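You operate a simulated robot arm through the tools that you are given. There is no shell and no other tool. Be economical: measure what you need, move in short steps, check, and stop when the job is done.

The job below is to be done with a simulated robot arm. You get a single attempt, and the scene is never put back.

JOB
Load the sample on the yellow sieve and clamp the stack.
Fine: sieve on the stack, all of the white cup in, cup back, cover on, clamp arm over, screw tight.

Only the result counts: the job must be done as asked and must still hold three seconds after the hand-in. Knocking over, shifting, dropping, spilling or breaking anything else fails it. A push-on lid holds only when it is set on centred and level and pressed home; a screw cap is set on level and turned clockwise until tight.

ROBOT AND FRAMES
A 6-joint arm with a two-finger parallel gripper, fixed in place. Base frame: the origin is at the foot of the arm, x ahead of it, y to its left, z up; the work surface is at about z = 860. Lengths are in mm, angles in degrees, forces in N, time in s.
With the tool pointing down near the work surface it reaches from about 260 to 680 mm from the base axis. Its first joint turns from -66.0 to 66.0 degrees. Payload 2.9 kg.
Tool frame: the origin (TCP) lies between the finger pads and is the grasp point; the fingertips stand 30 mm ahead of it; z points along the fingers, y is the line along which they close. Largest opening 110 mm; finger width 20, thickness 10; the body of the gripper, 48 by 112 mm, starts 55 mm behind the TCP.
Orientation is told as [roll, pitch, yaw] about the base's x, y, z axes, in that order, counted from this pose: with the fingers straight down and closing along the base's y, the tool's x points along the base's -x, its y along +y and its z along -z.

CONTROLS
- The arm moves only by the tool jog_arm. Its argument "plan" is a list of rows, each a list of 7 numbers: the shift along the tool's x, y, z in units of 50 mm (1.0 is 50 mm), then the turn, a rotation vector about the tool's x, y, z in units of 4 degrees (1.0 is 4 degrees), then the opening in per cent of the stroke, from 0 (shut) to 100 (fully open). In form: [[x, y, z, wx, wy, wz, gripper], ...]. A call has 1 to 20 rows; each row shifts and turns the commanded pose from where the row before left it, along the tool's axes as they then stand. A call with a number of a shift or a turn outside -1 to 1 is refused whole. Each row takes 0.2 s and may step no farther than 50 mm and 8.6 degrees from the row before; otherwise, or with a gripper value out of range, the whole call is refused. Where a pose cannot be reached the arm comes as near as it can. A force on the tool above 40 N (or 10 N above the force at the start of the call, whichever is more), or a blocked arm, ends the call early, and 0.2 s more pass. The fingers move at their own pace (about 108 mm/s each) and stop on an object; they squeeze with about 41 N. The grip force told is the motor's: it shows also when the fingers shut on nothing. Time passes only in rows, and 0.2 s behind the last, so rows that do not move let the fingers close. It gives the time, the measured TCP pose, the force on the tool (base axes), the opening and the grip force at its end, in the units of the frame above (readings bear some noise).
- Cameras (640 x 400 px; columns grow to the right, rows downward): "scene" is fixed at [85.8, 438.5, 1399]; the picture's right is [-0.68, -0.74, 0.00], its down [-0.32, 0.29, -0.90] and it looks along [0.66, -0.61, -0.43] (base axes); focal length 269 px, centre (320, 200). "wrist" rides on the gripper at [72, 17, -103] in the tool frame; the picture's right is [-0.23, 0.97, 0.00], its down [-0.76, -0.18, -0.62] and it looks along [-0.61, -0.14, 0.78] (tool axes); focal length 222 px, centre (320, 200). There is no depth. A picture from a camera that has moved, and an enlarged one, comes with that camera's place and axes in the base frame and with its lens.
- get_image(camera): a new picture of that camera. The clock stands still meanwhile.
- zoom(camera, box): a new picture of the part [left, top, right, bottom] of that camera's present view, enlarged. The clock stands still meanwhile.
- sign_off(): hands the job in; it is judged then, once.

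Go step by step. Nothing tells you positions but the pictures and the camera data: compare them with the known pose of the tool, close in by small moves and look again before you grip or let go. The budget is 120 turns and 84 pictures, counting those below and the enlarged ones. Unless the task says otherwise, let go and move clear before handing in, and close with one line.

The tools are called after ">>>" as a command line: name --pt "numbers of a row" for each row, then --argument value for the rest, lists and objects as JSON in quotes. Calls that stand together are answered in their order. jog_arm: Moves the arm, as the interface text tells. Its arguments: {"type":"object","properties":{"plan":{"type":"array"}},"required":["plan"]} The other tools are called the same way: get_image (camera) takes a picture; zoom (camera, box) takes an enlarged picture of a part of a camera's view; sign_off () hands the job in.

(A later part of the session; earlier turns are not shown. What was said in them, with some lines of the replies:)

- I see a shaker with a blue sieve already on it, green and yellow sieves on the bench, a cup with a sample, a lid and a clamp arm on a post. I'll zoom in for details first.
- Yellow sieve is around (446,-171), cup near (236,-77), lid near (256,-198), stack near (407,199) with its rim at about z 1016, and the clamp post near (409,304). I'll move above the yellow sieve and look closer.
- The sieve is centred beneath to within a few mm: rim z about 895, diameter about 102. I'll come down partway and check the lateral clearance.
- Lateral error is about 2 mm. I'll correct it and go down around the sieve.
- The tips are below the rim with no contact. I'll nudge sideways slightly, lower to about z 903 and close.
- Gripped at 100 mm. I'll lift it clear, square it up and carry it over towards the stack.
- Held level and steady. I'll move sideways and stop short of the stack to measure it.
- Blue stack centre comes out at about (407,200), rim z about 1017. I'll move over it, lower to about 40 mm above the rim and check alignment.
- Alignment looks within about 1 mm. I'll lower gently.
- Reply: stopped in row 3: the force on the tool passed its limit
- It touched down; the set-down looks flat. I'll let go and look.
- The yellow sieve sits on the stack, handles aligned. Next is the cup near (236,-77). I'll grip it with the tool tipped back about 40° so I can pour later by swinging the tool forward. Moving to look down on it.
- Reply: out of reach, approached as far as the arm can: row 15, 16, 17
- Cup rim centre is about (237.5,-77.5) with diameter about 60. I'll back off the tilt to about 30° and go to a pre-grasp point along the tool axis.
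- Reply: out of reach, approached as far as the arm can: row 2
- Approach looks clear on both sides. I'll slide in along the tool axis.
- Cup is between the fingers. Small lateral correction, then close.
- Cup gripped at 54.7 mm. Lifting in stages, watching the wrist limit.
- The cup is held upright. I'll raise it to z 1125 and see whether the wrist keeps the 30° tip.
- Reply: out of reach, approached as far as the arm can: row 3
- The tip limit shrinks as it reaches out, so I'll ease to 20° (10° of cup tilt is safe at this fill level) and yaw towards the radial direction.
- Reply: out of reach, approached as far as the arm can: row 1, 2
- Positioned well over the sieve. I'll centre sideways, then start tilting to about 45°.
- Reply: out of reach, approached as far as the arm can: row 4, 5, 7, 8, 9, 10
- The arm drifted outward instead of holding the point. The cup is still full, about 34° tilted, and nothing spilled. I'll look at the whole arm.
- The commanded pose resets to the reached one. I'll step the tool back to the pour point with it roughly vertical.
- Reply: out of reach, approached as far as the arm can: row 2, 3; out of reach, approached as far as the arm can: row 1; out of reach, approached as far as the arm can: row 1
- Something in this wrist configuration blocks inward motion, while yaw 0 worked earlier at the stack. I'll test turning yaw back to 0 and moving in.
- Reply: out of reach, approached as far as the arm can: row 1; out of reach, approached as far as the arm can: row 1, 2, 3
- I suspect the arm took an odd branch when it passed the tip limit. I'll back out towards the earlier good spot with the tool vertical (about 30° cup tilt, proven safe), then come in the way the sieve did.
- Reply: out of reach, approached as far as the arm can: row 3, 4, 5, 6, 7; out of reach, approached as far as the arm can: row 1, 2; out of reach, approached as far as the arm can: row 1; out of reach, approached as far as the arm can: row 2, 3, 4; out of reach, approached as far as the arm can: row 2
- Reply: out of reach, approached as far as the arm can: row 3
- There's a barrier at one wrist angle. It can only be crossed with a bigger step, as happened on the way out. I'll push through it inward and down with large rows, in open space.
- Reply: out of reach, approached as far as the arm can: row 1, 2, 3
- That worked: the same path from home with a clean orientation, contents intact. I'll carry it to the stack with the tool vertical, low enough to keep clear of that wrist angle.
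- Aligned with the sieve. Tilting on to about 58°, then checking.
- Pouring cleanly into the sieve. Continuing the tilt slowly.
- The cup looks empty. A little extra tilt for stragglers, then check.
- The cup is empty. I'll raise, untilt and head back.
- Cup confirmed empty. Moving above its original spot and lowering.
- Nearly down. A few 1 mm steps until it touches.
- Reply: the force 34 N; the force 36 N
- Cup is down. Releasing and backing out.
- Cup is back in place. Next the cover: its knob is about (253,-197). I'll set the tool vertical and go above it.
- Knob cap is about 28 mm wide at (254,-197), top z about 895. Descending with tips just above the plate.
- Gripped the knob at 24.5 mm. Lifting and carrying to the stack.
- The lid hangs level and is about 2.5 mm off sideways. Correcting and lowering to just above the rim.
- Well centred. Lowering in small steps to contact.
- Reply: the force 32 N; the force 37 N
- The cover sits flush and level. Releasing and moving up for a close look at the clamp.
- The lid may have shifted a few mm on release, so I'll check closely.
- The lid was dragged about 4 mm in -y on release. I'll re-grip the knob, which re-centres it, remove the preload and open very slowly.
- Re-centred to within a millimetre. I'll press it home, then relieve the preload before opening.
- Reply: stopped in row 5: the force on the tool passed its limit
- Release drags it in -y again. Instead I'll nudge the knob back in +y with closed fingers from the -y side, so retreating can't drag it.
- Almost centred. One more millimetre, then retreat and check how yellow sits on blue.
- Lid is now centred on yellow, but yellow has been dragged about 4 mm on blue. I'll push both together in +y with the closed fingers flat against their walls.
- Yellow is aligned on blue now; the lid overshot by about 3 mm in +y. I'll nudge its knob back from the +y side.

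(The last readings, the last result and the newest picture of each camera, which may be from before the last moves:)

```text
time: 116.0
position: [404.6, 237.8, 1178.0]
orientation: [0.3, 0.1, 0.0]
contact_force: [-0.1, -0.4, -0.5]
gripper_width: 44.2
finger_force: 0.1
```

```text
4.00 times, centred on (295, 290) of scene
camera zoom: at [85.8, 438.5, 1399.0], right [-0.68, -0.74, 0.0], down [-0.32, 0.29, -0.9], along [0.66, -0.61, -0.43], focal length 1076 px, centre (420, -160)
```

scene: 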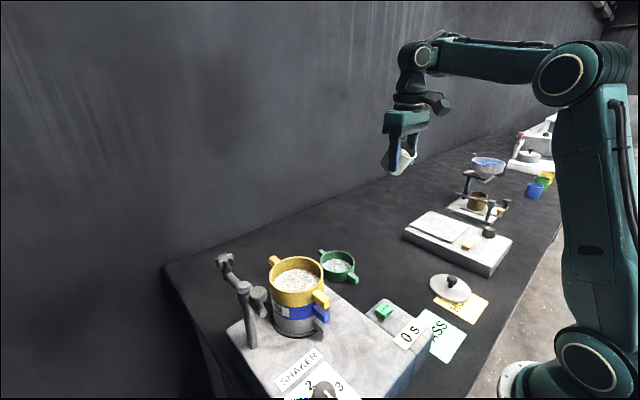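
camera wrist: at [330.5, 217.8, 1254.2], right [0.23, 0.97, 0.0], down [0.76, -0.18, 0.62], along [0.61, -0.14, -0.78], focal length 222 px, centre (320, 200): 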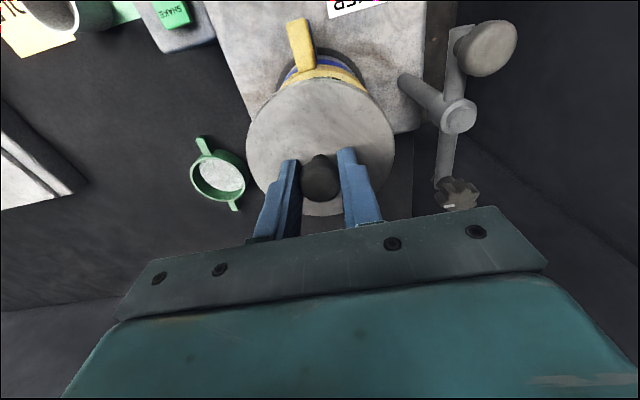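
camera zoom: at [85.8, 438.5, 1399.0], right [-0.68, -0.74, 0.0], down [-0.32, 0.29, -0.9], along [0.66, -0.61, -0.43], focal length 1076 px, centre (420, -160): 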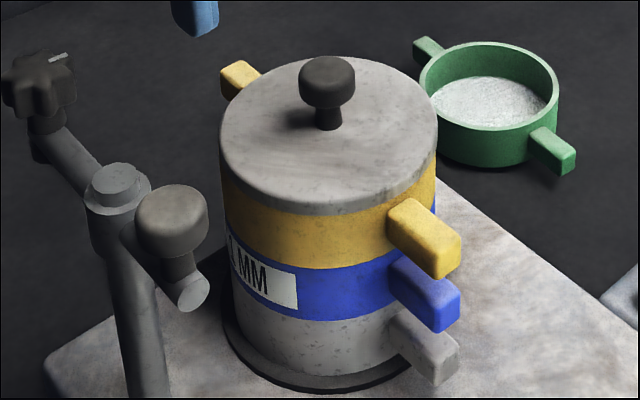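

Lid is now centred on the stack. Next the clamp arm: hub near (406,306), plain handle knob near (363.5,305.5), star screw near (469,305). I'll go above the handle knob with yaw 30°.

>>> jog_arm --pt "0 0 0.56 0.075 0 0 40" --pt "0.41 0.677 0 0 0 0 40" --pt "0.41 0.677 0 0 0 0 40" --pt "0 0 0 0 0 -0.94 40" --pt "0 0 0 0 0 -0.94 40" --pt "0 0 0 0 0 -0.94 40" --pt "0 0 0 0 0 -0.94 40" --pt "0 0 0 0 0 -0.94 40" --pt "0 0 0 0 0 -0.94 40" --pt "0 0 0 0 0 -0.94 40" --pt "0 0 0 0 0 -0.94 40" --pt "0 0 0 0 0 0 40"

>>> get_image --camera "wrist"

```text
time: 118.6
position: [365.0, 306.5, 1150.6]
orientation: [-0.1, 0.1, 30.1]
contact_force: [-0.6, 1.0, -0.3]
gripper_width: 44.2
finger_force: 0.1
```

```text
11 pictures are left
camera wrist: at [291.4, 284.9, 1253.8], right [-0.29, 0.96, 0.0], down [0.75, 0.23, 0.62], along [0.6, 0.18, -0.78], focal length 222 px, centre (320, 200)
```

wrist: 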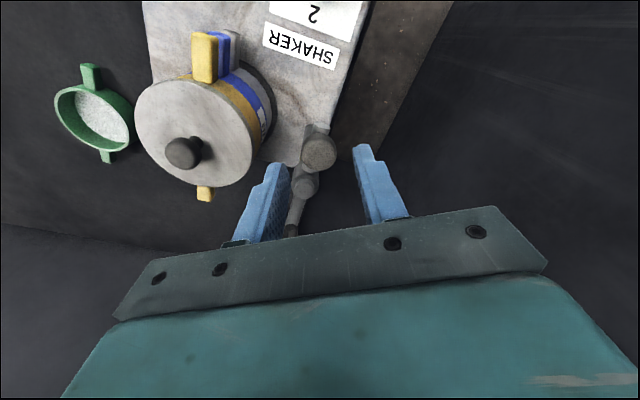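

Knob is centred between the fingers. Descending and closing on it.

>>> jog_arm --pt "0.05 0.01 0.3 0 0 0 40" --pt "0 0 0.25 0 0 0 40" --pt "0 0 0 0 0 0 35" --pt "0 0 0 0 0 0 30" --pt "0 0 0 0 0 0 26" --pt "0 0 0 0 0 0 22" --pt "0 0 0 0 0 0 15" --pt "0 0 0 0 0 0 15"

```text
time: 120.4
position: [361.5, 303.1, 1124.0]
orientation: [-0.2, 0.0, 30.0]
contact_force: [1.9, -0.8, -1.5]
gripper_width: 25.2
finger_force: 45.3
```

Gripped at 25 mm. Swinging the arm clockwise, first 24°.

>>> jog_arm --pt "-0.0329 0.0526 0 0 0 1 15" --pt "-0.0329 0.0526 0 0 0 1 15" --pt "-0.0329 0.0526 0 0 0 1 15" --pt "-0.0329 0.0526 0 0 0 1 15" --pt "-0.0329 0.0526 0 0 0 1 15" --pt "-0.0329 0.0526 0 0 0 1 15" --pt "0 0 0 0 0 0 15"

>>> zoom --camera "scene" --box '[190, 210, 330, 350]'

```text
time: 122.0
position: [366.2, 323.4, 1124.1]
orientation: [-0.1, -0.1, 6.0]
contact_force: [8.8, 3.1, -4.2]
gripper_width: 25.3
finger_force: 44.4
```

```text
2.86 times, centred on (260, 280) of scene
camera zoom: at [86.1, 438.6, 1399.0], right [-0.68, -0.74, 0.0], down [-0.32, 0.29, -0.9], along [0.66, -0.61, -0.43], focal length 769 px, centre (491, -29)
```

zoom: 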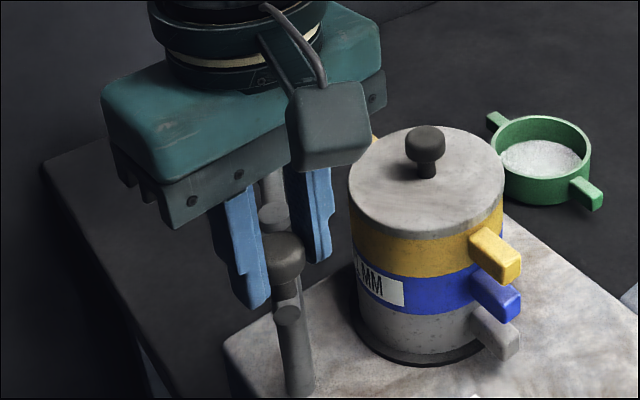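

The arm swings. A slight radius correction, then continue.

>>> jog_arm --pt "-0.053 0.039 0 0 0 1 15" --pt "-0.0319 0.0509 0 0 0 1 15" --pt "-0.0319 0.0509 0 0 0 1 15" --pt "-0.0319 0.0509 0 0 0 1 15" --pt "-0.0319 0.0509 0 0 0 1 15" --pt "-0.0319 0.0509 0 0 0 1 15" --pt "-0.0319 0.0509 0 0 0 1 15" --pt "-0.0319 0.0509 0 0 0 1 15" --pt "0 0 0 0 0 0 15"

```text
time: 124.0
position: [380.9, 342.3, 1123.8]
orientation: [0.0, -0.1, -25.7]
contact_force: [-14.3, 24.3, -1.8]
gripper_width: 25.3
finger_force: 45.1
```

>>> jog_arm --pt "0.021 0.012 0 0 0 0 15" --pt "-0.0326 0.0521 0 0 0 1 15" --pt "-0.0326 0.0521 0 0 0 1 15" --pt "-0.0326 0.0521 0 0 0 1 15" --pt "-0.0326 0.0521 0 0 0 1 15" --pt "0 0 0 0 0 0 15"

```text
time: 125.4
position: [391.0, 348.9, 1123.3]
orientation: [0.1, -0.2, -41.8]
contact_force: [-3.5, 30.0, 4.5]
gripper_width: 25.6
finger_force: 45.0
```

>>> jog_arm --pt "0.028 0.016 0 0 0 0 15" --pt "-0.0333 0.0532 0 0 0 1 15" --pt "-0.0333 0.0532 0 0 0 1 15" --pt "0 0 0 0 0 0 15"

>>> zoom --camera "scene" --box '[190, 210, 330, 350]'

```text
time: 126.4
position: [398.0, 351.1, 1125.0]
orientation: [0.0, -0.2, -49.9]
contact_force: [-2.5, 23.9, 5.6]
gripper_width: 25.2
finger_force: 44.6
```

```text
2.86 times, centred on (260, 280) of scene
camera zoom: at [85.6, 439.2, 1398.8], right [-0.68, -0.74, 0.0], down [-0.32, 0.29, -0.9], along [0.66, -0.61, -0.43], focal length 769 px, centre (491, -29)
```

zoom: 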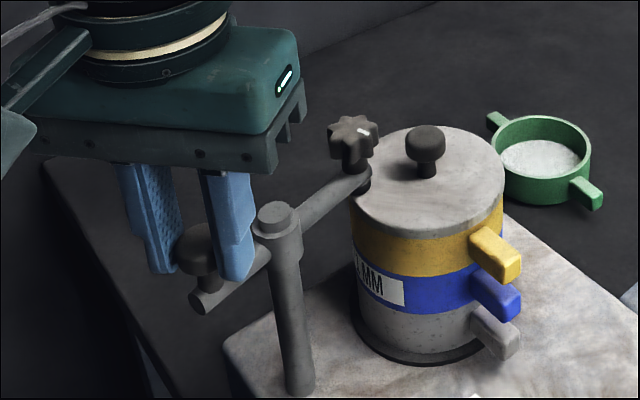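

The star screw is arriving over the cover. About 10° more.

>>> jog_arm --pt "0.02 0.012 0 0 0 0 15" --pt "-0.0333 0.0532 0 0 0 1 15" --pt "-0.0333 0.0532 0 0 0 1 15" --pt "-0.0166 0.0266 0 0 0 0.5 15" --pt "0 0 0 0 0 0 15"

>>> zoom --camera "scene" --box '[210, 220, 330, 320]'

```text
time: 127.6
position: [405.2, 353.1, 1122.4]
orientation: [0.1, -0.1, -60.0]
contact_force: [2.7, 17.9, 9.4]
gripper_width: 25.3
finger_force: 44.9
```

```text
4.00 times, centred on (270, 270) of scene
camera zoom: at [85.8, 439.0, 1398.9], right [-0.68, -0.74, 0.0], down [-0.32, 0.29, -0.9], along [0.66, -0.61, -0.43], focal length 1076 px, centre (520, -80)
```

zoom: 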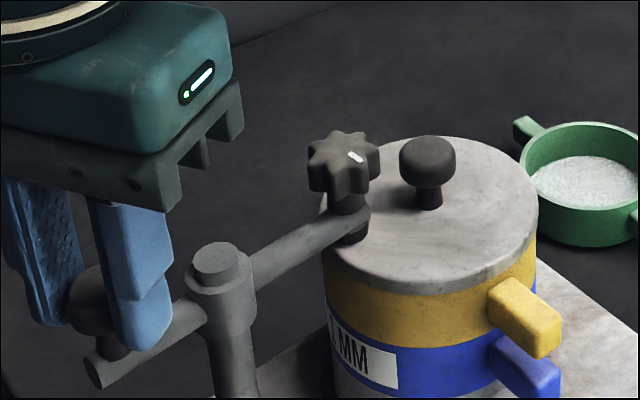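

The arm is over the cover. I'll open slowly, then rise while tipping slightly to stay off the wrist barrier.

>>> jog_arm --pt "0 0 0 0 0 0 23" --pt "0 0 0 0 0 0 24" --pt "0 0 0 0 0 0 25" --pt "0 0 0 0 0 0 27" --pt "0 0 0 0 0 0 30" --pt "0 0 0 0 0 0 36" --pt "0 0 0 0 0 0 45" --pt "0 0 0 0 0 0 60" --pt "0 0 0 -0.98 0.19 0 70" --pt "0 0 -0.2 -0.98 0.19 0 70" --pt "0 0 -0.25 -0.98 0.19 0 70" --pt "0 0 -0.3 0 0 0 70" --pt "0 0 0 0 0 0 70"

>>> zoom --camera "scene" --box '[190, 200, 330, 330]'

```text
time: 130.4
position: [401.6, 348.5, 1161.6]
orientation: [11.8, 2.2, -59.7]
contact_force: [-0.3, -0.6, 0.4]
gripper_width: 77.1
finger_force: 0.1
```

```text
3.08 times, centred on (260, 265) of scene
camera zoom: at [85.8, 438.5, 1399.0], right [-0.68, -0.74, 0.0], down [-0.32, 0.29, -0.9], along [0.66, -0.61, -0.43], focal length 828 px, centre (505, 0)
```

zoom: 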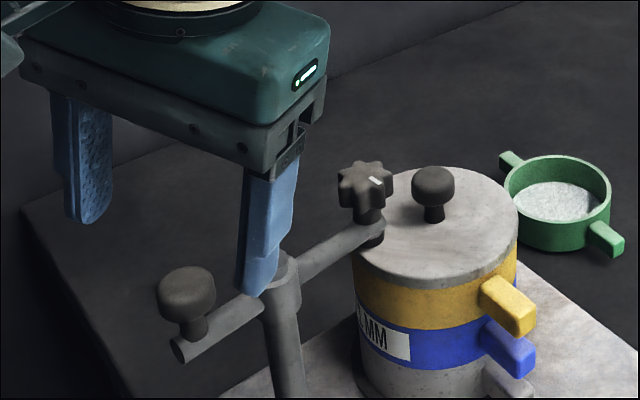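

The arm stayed over. I'll move to above the star screw, level the tool and wind the wrist back for turning.

>>> jog_arm --pt "-0.635 -0.293 0 0 0 0 60" --pt "-0.635 -0.293 0 0 0 0 50" --pt "-0.635 -0.293 0 0 0 0 45" --pt "0 0 -0.1 0.98 -0.19 0 45" --pt "0 0 0 0.98 -0.19 0 45" --pt "0 0 0 0.98 -0.19 0 45" --pt "0 0 0 0 0 -1 45" --pt "0 0 0 0 0 -1 45" --pt "0 0 0 0 0 -1 45" --pt "0 0 0 0 0 -1 45" --pt "0 0 0 0 0 -1 45" --pt "0 0 0 0 0 -1 45" --pt "0 0 0 0 0 -1 45" --pt "0 0 0 0 0 -1 45" --pt "0 0 0 0 0 -1 45" --pt "0 0 0 0 0 -1 45" --pt "0 0 0 0 0 -1 45" --pt "0 0 0 0 0 -1 45" --pt "0 0 0 0 0 -1 45" --pt "0 0 0 0 0 0 45"

```text
time: 134.6
position: [411.2, 243.1, 1153.1]
orientation: [-0.1, 0.0, -8.0]
contact_force: [-0.2, 0.0, 0.1]
gripper_width: 49.3
finger_force: 0.0
```

>>> jog_arm --pt "0 0 0 0 0 -1 45" --pt "0 0 0 0 0 -1 45" --pt "0 0 0 0 0 -1 45" --pt "0 0 0 0 0 -1 45" --pt "0 0 0 0 0 -1 45" --pt "0 0 0 0 0 -1 45" --pt "0 0 0 0 0 -1 45" --pt "0 0 0 0 0 -1 45" --pt "0 0 0 0 0 -1 45" --pt "0 0 0 0 0 -1 45" --pt "0 0 0 0 0 -1 45" --pt "0 0 0 0 0 -1 45" --pt "0 0 0 0 0 -1 45" --pt "0 0 0 0 0 -1 45" --pt "0 0 0 0 0 -1 45" --pt "0 0 0 0 0 -1 45" --pt "0 0 0 0 0 -1 45" --pt "0 0 0 0 0 0 45"

>>> get_image --camera "wrist"

```text
time: 138.4
position: [410.9, 244.4, 1152.0]
orientation: [-0.1, 0.1, 60.1]
contact_force: [-0.2, 0.9, 0.4]
gripper_width: 49.4
finger_force: 0.0
```

```text
6 pictures are left
camera wrist: at [358.6, 190.2, 1255.6], right [-0.73, 0.68, 0.0], down [0.53, 0.57, 0.62], along [0.42, 0.45, -0.78], focal length 222 px, centre (320, 200)
```

wrist: 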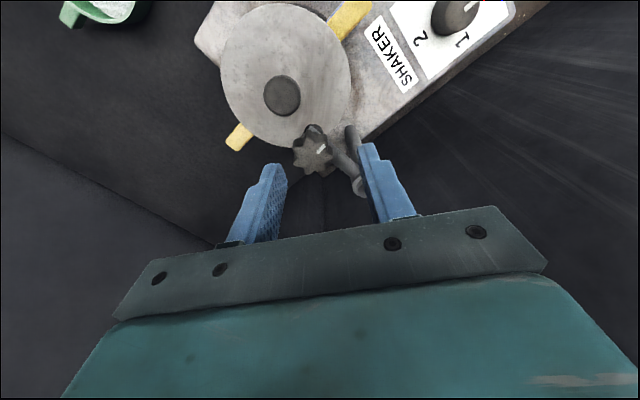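

Star centre is about (410.5,240). Centring, descending and gripping it.

>>> jog_arm --pt "0.075 -0.03 0.3 0 0 0 45" --pt "0 0 0.27 0 0 0 45" --pt "0 0 0 0 0 0 40" --pt "0 0 0 0 0 0 35" --pt "0 0 0 0 0 0 31" --pt "0 0 0 0 0 0 28" --pt "0 0 0 0 0 0 24" --pt "0 0 0 0 0 0 15" --pt "0 0 0 0 0 0 15"

```text
time: 140.4
position: [411.4, 239.7, 1124.6]
orientation: [0.0, 0.0, 60.1]
contact_force: [-1.4, -2.8, -2.7]
gripper_width: 31.4
finger_force: 45.0
```

Gripped at 31 mm. Turning clockwise.

>>> jog_arm --pt "0 0 0 0 0 1 15" --pt "0 0 0 0 0 1 15" --pt "0 0 0 0 0 1 15" --pt "0 0 0 0 0 1 15" --pt "0 0 0 0 0 1 15" --pt "0 0 0 0 0 1 15" --pt "0 0 0 0 0 1 15" --pt "0 0 0 0 0 1 15" --pt "0 0 0 0 0 1 15" --pt "0 0 0 0 0 1 15" --pt "0 0 0 0 0 1 15" --pt "0 0 0 0 0 1 15" --pt "0 0 0 0 0 1 15" --pt "0 0 0 0 0 1 15" --pt "0 0 0 0 0 1 15" --pt "0 0 0 0 0 1 15" --pt "0 0 0 0 0 1 15" --pt "0 0 0 0 0 1 15" --pt "0 0 0 0 0 0 15"

```text
time: 144.4
position: [410.5, 241.6, 1123.6]
orientation: [0.0, -0.1, -12.0]
contact_force: [-2.6, 23.7, -9.1]
gripper_width: 31.2
finger_force: 45.0
```

>>> jog_arm --pt "0 0.02 0.01 0 0 1 15" --pt "0 0 0 0 0 1 15" --pt "0 0 0 0 0 1 15" --pt "0 0 0 0 0 1 15" --pt "0 0 0 0 0 1 15" --pt "0 0 0.005 0 0 1 15" --pt "0 0 0 0 0 1 15" --pt "0 0 0 0 0 1 15" --pt "0 0 0 0 0 1 15" --pt "0 0 0 0 0 1 15" --pt "0 0 0.005 0 0 1 15" --pt "0 0 0 0 0 1 15" --pt "0 0 0 0 0 1 15" --pt "0 0 0 0 0 1 15" --pt "0 0 0 0 0 1 15" --pt "0 0 0 0 0 1 15" --pt "0 0 0 0 0 0 15"

>>> zoom --camera "scene" --box '[220, 215, 330, 325]'

```text
time: 148.0
position: [410.2, 242.3, 1124.7]
orientation: [0.1, -0.1, -75.9]
contact_force: [-0.3, 27.6, 15.2]
gripper_width: 31.1
finger_force: 44.8
```

```text
3.64 times, centred on (275, 270) of scene
camera zoom: at [85.6, 439.3, 1398.8], right [-0.68, -0.74, 0.0], down [-0.32, 0.29, -0.9], along [0.66, -0.61, -0.43], focal length 978 px, centre (484, -54)
```

zoom: 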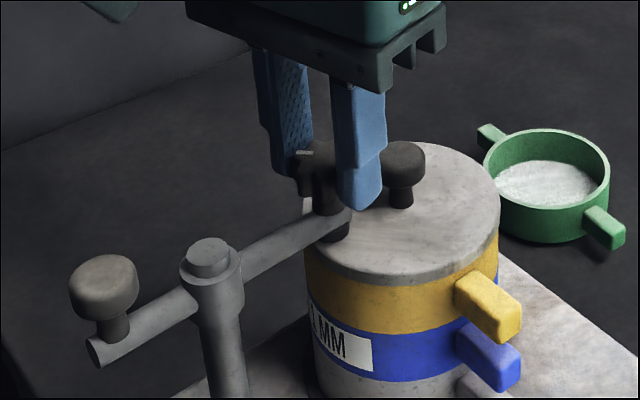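

The screw turns with the gripper. Continuing.

>>> jog_arm --pt "0.02 0 0 0 0 1 15" --pt "0 0 0 0 0 1 15" --pt "0 0 0 0 0 1 15" --pt "0 0 0 0 0 1 15" --pt "0 0 0 0 0 1 15" --pt "0 0 0 0 0 1 15" --pt "0 0 0 0 0 1 15" --pt "0 0 0 0 0 1 15" --pt "0 0 0 0 0 1 15" --pt "0 0 0 0 0 1 15" --pt "0 0 0 0 0 0 15"

```text
time: 150.4
position: [409.3, 242.6, 1123.1]
orientation: [0.1, -0.1, -115.9]
contact_force: [-2.4, 20.2, 18.8]
gripper_width: 31.0
finger_force: 45.7
```

>>> jog_arm --pt "0 0 0 0 0 1 15" --pt "0 0 0 0 0 1 15" --pt "0 0 0 0 0 1 15" --pt "0 0 0 0 0 1 15" --pt "0 0 0 0 0 1 15" --pt "0 0 0 0 0 1 15" --pt "0 0 0 0 0 0 15"

```text
time: 152.0
position: [410.5, 241.6, 1122.4]
orientation: [0.1, -0.1, -140.1]
contact_force: [-2.8, -2.2, -3.4]
gripper_width: 30.9
finger_force: 45.0
```

About 200° so far. I'll open, wind back in place and take another grip.

>>> jog_arm --pt "0 0 0 0 0 0 30" --pt "0 0 0 0 0 0 33" --pt "0 0 0 0 0 0 38" --pt "0 0 0 0 0 0 45" --pt "0 0 0 0 0 -1 45" --pt "0 0 0 0 0 -1 45" --pt "0 0 0 0 0 -1 45" --pt "0 0 0 0 0 -1 45" --pt "0 0 0 0 0 -1 45" --pt "0 0 0 0 0 -1 45" --pt "0 0 0 0 0 -1 45" --pt "0 0 0 0 0 -1 45" --pt "0 0 0 0 0 -1 45" --pt "0 0 0 0 0 -1 45" --pt "0 0 0 0 0 -1 45" --pt "0 0 0 0 0 -1 45" --pt "0 0 0 0 0 -1 45" --pt "0 0 0 0 0 -1 45" --pt "0 0 0 0 0 -1 45"

>>> jog_arm --pt "0 0 0 0 0 -1 45" --pt "0 0 0 0 0 -1 45" --pt "0 0 0 0 0 -1 45" --pt "0 0 0 0 0 -1 45" --pt "0 0 0 0 0 -1 45" --pt "0 0 0 0 0 -1 45" --pt "0 0 0 0 0 -1 45" --pt "0 0 0 0 0 -1 45" --pt "0 0 0 0 0 -1 45" --pt "0 0 0 0 0 -1 45" --pt "0 0 0 0 0 -1 45" --pt "0 0 0 0 0 -1 45" --pt "0 0 0 0 0 -1 45" --pt "0 0 0 0 0 -1 45" --pt "0 0 0 0 0 -1 45" --pt "0 0 0 0 0 -1 45" --pt "0 0 0 0 0 -1 45" --pt "0 0 0 0 0 -1 45" --pt "0 0 0 0 0 -1 45" --pt "0 0 0 0 0 -1 45"

>>> jog_arm --pt "0 0 0 0 0 -1 45" --pt "0 0 0 0 0 -1 45" --pt "0 0 0 0 0 -1 45" --pt "0 0 0 0 0 -1 45" --pt "0 0 0 0 0 -1 45" --pt "0 0 0 0 0 -1 45" --pt "0 0 0 0 0 -1 45" --pt "0 0 0 0 0 -1 45" --pt "0 0 0 0 0 -1 45" --pt "0 0 0 0 0 -1 45" --pt "0 0 0 0 0 -1 45" --pt "0 0 0 0 0 -1 45" --pt "0 0 0 0 0 -1 45" --pt "0 0 0 0 0 -1 45" --pt "0 0 0 0 0 -1 45" --pt "0 0 0 0 0 0 45"

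>>> zoom --camera "scene" --box '[220, 215, 330, 325]'

```text
time: 156.0
position: [410.9, 240.8, 1123.8]
orientation: [0.0, 0.0, -79.9]
contact_force: [0.1, 0.0, 0.6]
gripper_width: 49.5
finger_force: 0.1
```

```text
time: 160.2
position: [411.6, 241.6, 1124.5]
orientation: [-0.1, 0.0, 0.0]
contact_force: [-3.3, -1.6, 6.7]
gripper_width: 49.9
finger_force: 0.6
```

```text
time: 163.6
position: [410.7, 241.3, 1123.9]
orientation: [-0.1, 0.1, 60.2]
contact_force: [0.3, -0.6, 0.8]
gripper_width: 49.5
finger_force: 0.1
```

```text
3.64 times, centred on (275, 270) of scene
camera zoom: at [85.8, 438.5, 1399.0], right [-0.68, -0.74, 0.0], down [-0.32, 0.29, -0.9], along [0.66, -0.61, -0.43], focal length 978 px, centre (484, -54)
```

zoom: 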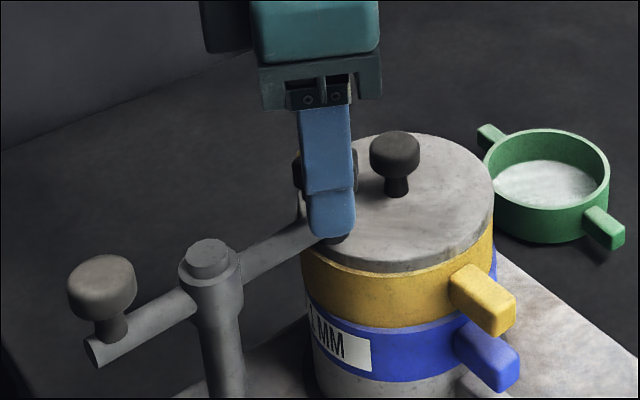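

The stack is still well seated within a few mm. Gripping again, now better centred, and turning on.

>>> jog_arm --pt "0 0 0 0 0 0 38" --pt "0 0 0 0 0 0 33" --pt "0 0 0 0 0 0 30" --pt "0 0 0 0 0 0 28" --pt "0 0 0 0 0 0 15" --pt "0 0 0 0 0 0 15" --pt "0 0 0 0 0 1 15" --pt "0 0 0 0 0 1 15" --pt "0 0 0 0 0 1 15" --pt "0 0 0 0 0 1 15" --pt "0 0 0 0 0 1 15" --pt "0 0 0 0 0 1 15" --pt "0 0 0 0 0 1 15" --pt "0 0 0 0 0 1 15" --pt "0 0 0 0 0 1 15" --pt "0 0 0 0 0 0 15"

```text
time: 167.0
position: [412.0, 241.9, 1124.1]
orientation: [-0.1, 0.2, 23.9]
contact_force: [4.7, -3.4, -3.3]
gripper_width: 31.5
finger_force: 44.9
```

>>> jog_arm --pt "0 0 0 0 0 1 15" --pt "0 0 0 0 0 1 15" --pt "0 0 0 0 0 1 15" --pt "0 0 0 0 0 1 15" --pt "0 0 0 0 0 1 15" --pt "0 0 0 0 0 1 15" --pt "0 0 0 0 0 1 15" --pt "0 0 0 0 0 1 15" --pt "0 0 0 0 0 1 15" --pt "0 0 0 0 0 1 15" --pt "0 0 0 0 0 0 15"

>>> jog_arm --pt "0 0 0 0 0 1 15" --pt "0 0 0 0 0 1 15" --pt "0 0 0 0 0 1 15" --pt "0 0 0 0 0 1 15" --pt "0 0 0 0 0 1 15" --pt "0 0 0 0 0 1 15" --pt "0 0 0 0 0 1 15" --pt "0 0 0 0 0 1 15" --pt "0 0 0 0 0 1 15" --pt "0 0 0 0 0 1 15" --pt "0 0 0 0 0 0 15"

```text
time: 169.4
position: [411.0, 240.8, 1123.8]
orientation: [-0.2, 0.0, -16.1]
contact_force: [3.1, -20.3, 2.1]
gripper_width: 30.8
finger_force: 44.8
```

```text
time: 171.8
position: [409.9, 241.4, 1123.2]
orientation: [-0.1, -0.1, -56.0]
contact_force: [-8.6, -12.8, 0.3]
gripper_width: 31.4
finger_force: 45.0
```

>>> zoom --camera "scene" --box '[230, 220, 320, 310]'

```text
4.44 times, centred on (275, 265) of scene
camera zoom: at [85.5, 438.1, 1399.2], right [-0.68, -0.74, 0.0], down [-0.32, 0.29, -0.9], along [0.66, -0.61, -0.43], focal length 1196 px, centre (520, -89)
```

zoom: 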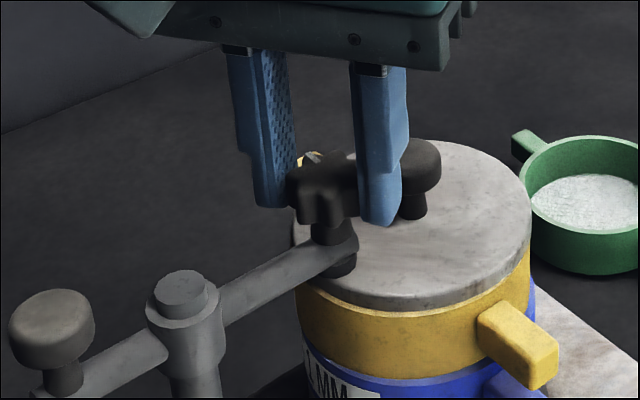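

The screw's mark points the same way as at the 136° stage, so it stopped turning there and the pads have been slipping since. It is tight, with its foot on the cover. I'll open slowly, rise and move clear.

>>> jog_arm --pt "0 0 0 0 0 0 30" --pt "0 0 0 0 0 0 33" --pt "0 0 0 0 0 0 38" --pt "0 0 0 0 0 0 46" --pt "0 0 0 0 0 0 55" --pt "0 0 -0.4 0 0 0 55" --pt "0 0 -0.4 0 0 0 55" --pt "0 0 0 0 0 0 55"

>>> zoom --camera "scene" --box '[230, 220, 330, 320]'

```text
time: 173.6
position: [409.5, 243.5, 1162.5]
orientation: [-0.1, -0.1, -56.0]
contact_force: [0.1, 0.2, 0.3]
gripper_width: 60.6
finger_force: 0.1
```

```text
4.00 times, centred on (280, 270) of scene
camera zoom: at [85.8, 438.5, 1399.0], right [-0.68, -0.74, 0.0], down [-0.32, 0.29, -0.9], along [0.66, -0.61, -0.43], focal length 1076 px, centre (480, -80)
```

zoom: 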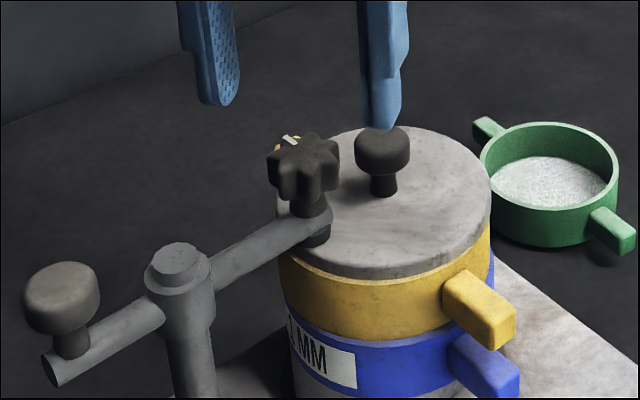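

The clamp is in place and the stack is steady. I'll do one last tightening check on the star before leaving.

>>> jog_arm --pt "0 0 0.4 0 0 0 50" --pt "0 0 0.38 0 0 0 45" --pt "0 0 0 0 0 0 35" --pt "0 0 0 0 0 0 30" --pt "0 0 0 0 0 0 15" --pt "0 0 0 0 0 0 0" --pt "0 0 0 0 0 1 0" --pt "0 0 0 0 0 1 0" --pt "0 0 0 0 0 1 0" --pt "0 0 0 0 0 1 0" --pt "0 0 0 0 0 1 0" --pt "0 0 0 0 0 1 0" --pt "0 0 0 0 0 1 0" --pt "0 0 0 0 0 1 0" --pt "0 0 0 0 0 1 0" --pt "0 0 0 0 0 1 0" --pt "0 0 0 0 0 0 0"

>>> jog_arm --pt "0 0 0 0 0 0 30" --pt "0 0 0 0 0 0 33" --pt "0 0 0 0 0 0 38" --pt "0 0 0 0 0 0 46" --pt "0 0 0 0 0 0 55" --pt "0 0 -0.4 0 0 0 55" --pt "0 0 -0.4 0 0 0 55" --pt "0 0 0 0 0 0 55"

>>> zoom --camera "scene" --box '[230, 220, 330, 320]'

```text
time: 177.2
position: [411.4, 241.1, 1124.2]
orientation: [0.1, -0.1, -96.1]
contact_force: [-0.9, 1.5, -6.9]
gripper_width: 31.3
finger_force: 44.9
```

```text
time: 179.0
position: [409.8, 241.9, 1165.0]
orientation: [0.0, -0.1, -95.9]
contact_force: [0.2, 0.1, -0.4]
gripper_width: 60.5
finger_force: 0.0
```

```text
4.00 times, centred on (280, 270) of scene
camera zoom: at [85.8, 438.5, 1399.0], right [-0.68, -0.74, 0.0], down [-0.32, 0.29, -0.9], along [0.66, -0.61, -0.43], focal length 1076 px, centre (480, -80)
```

zoom: 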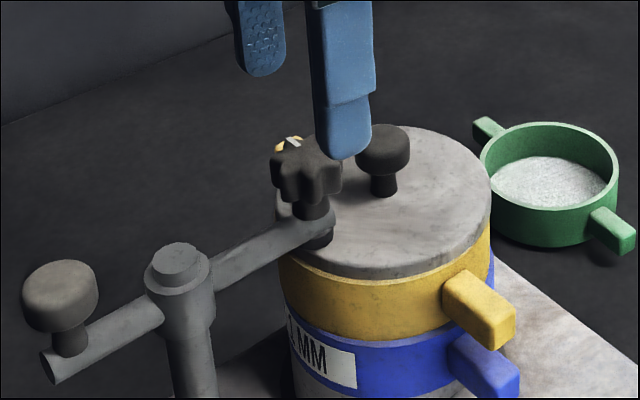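

The mark did not move, so the screw is tight. Moving the hand clear.

>>> jog_arm --pt "-0.8 0 0 0 0 0 55" --pt "-0.8 0 0 0 0 0 55" --pt "-0.8 0 0 0 0 0 55" --pt "0 0 0 0 0 0 55"

>>> get_image --camera "scene"

```text
time: 180.0
position: [397.6, 121.3, 1164.4]
orientation: [0.0, -0.2, -95.8]
contact_force: [-0.2, -0.5, 0.0]
gripper_width: 60.7
finger_force: 0.0
```

```text
0 pictures are left
```

scene: 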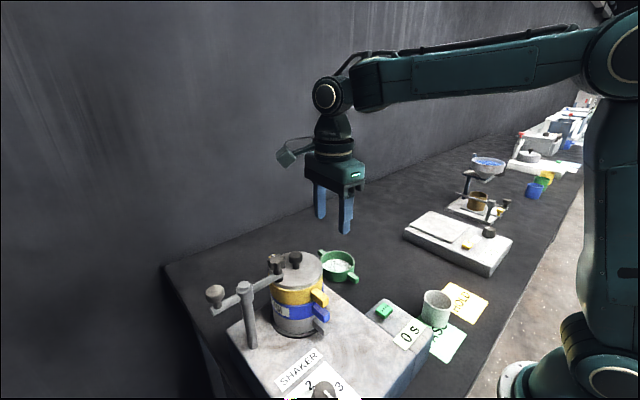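

Everything is in place and the hand is clear, so I'm handing in.

>>> sign_off

```text
The job is handed in.
```

The yellow sieve is on the stack with all of the white cup poured in, the cup is back, the cover is on, and the clamp arm is over with the screw tight. The sieve and cover were nudged during the work and sit about 2–3 mm off centre. I judged the screw tight because it stopped turning and the gripper slipped on it.
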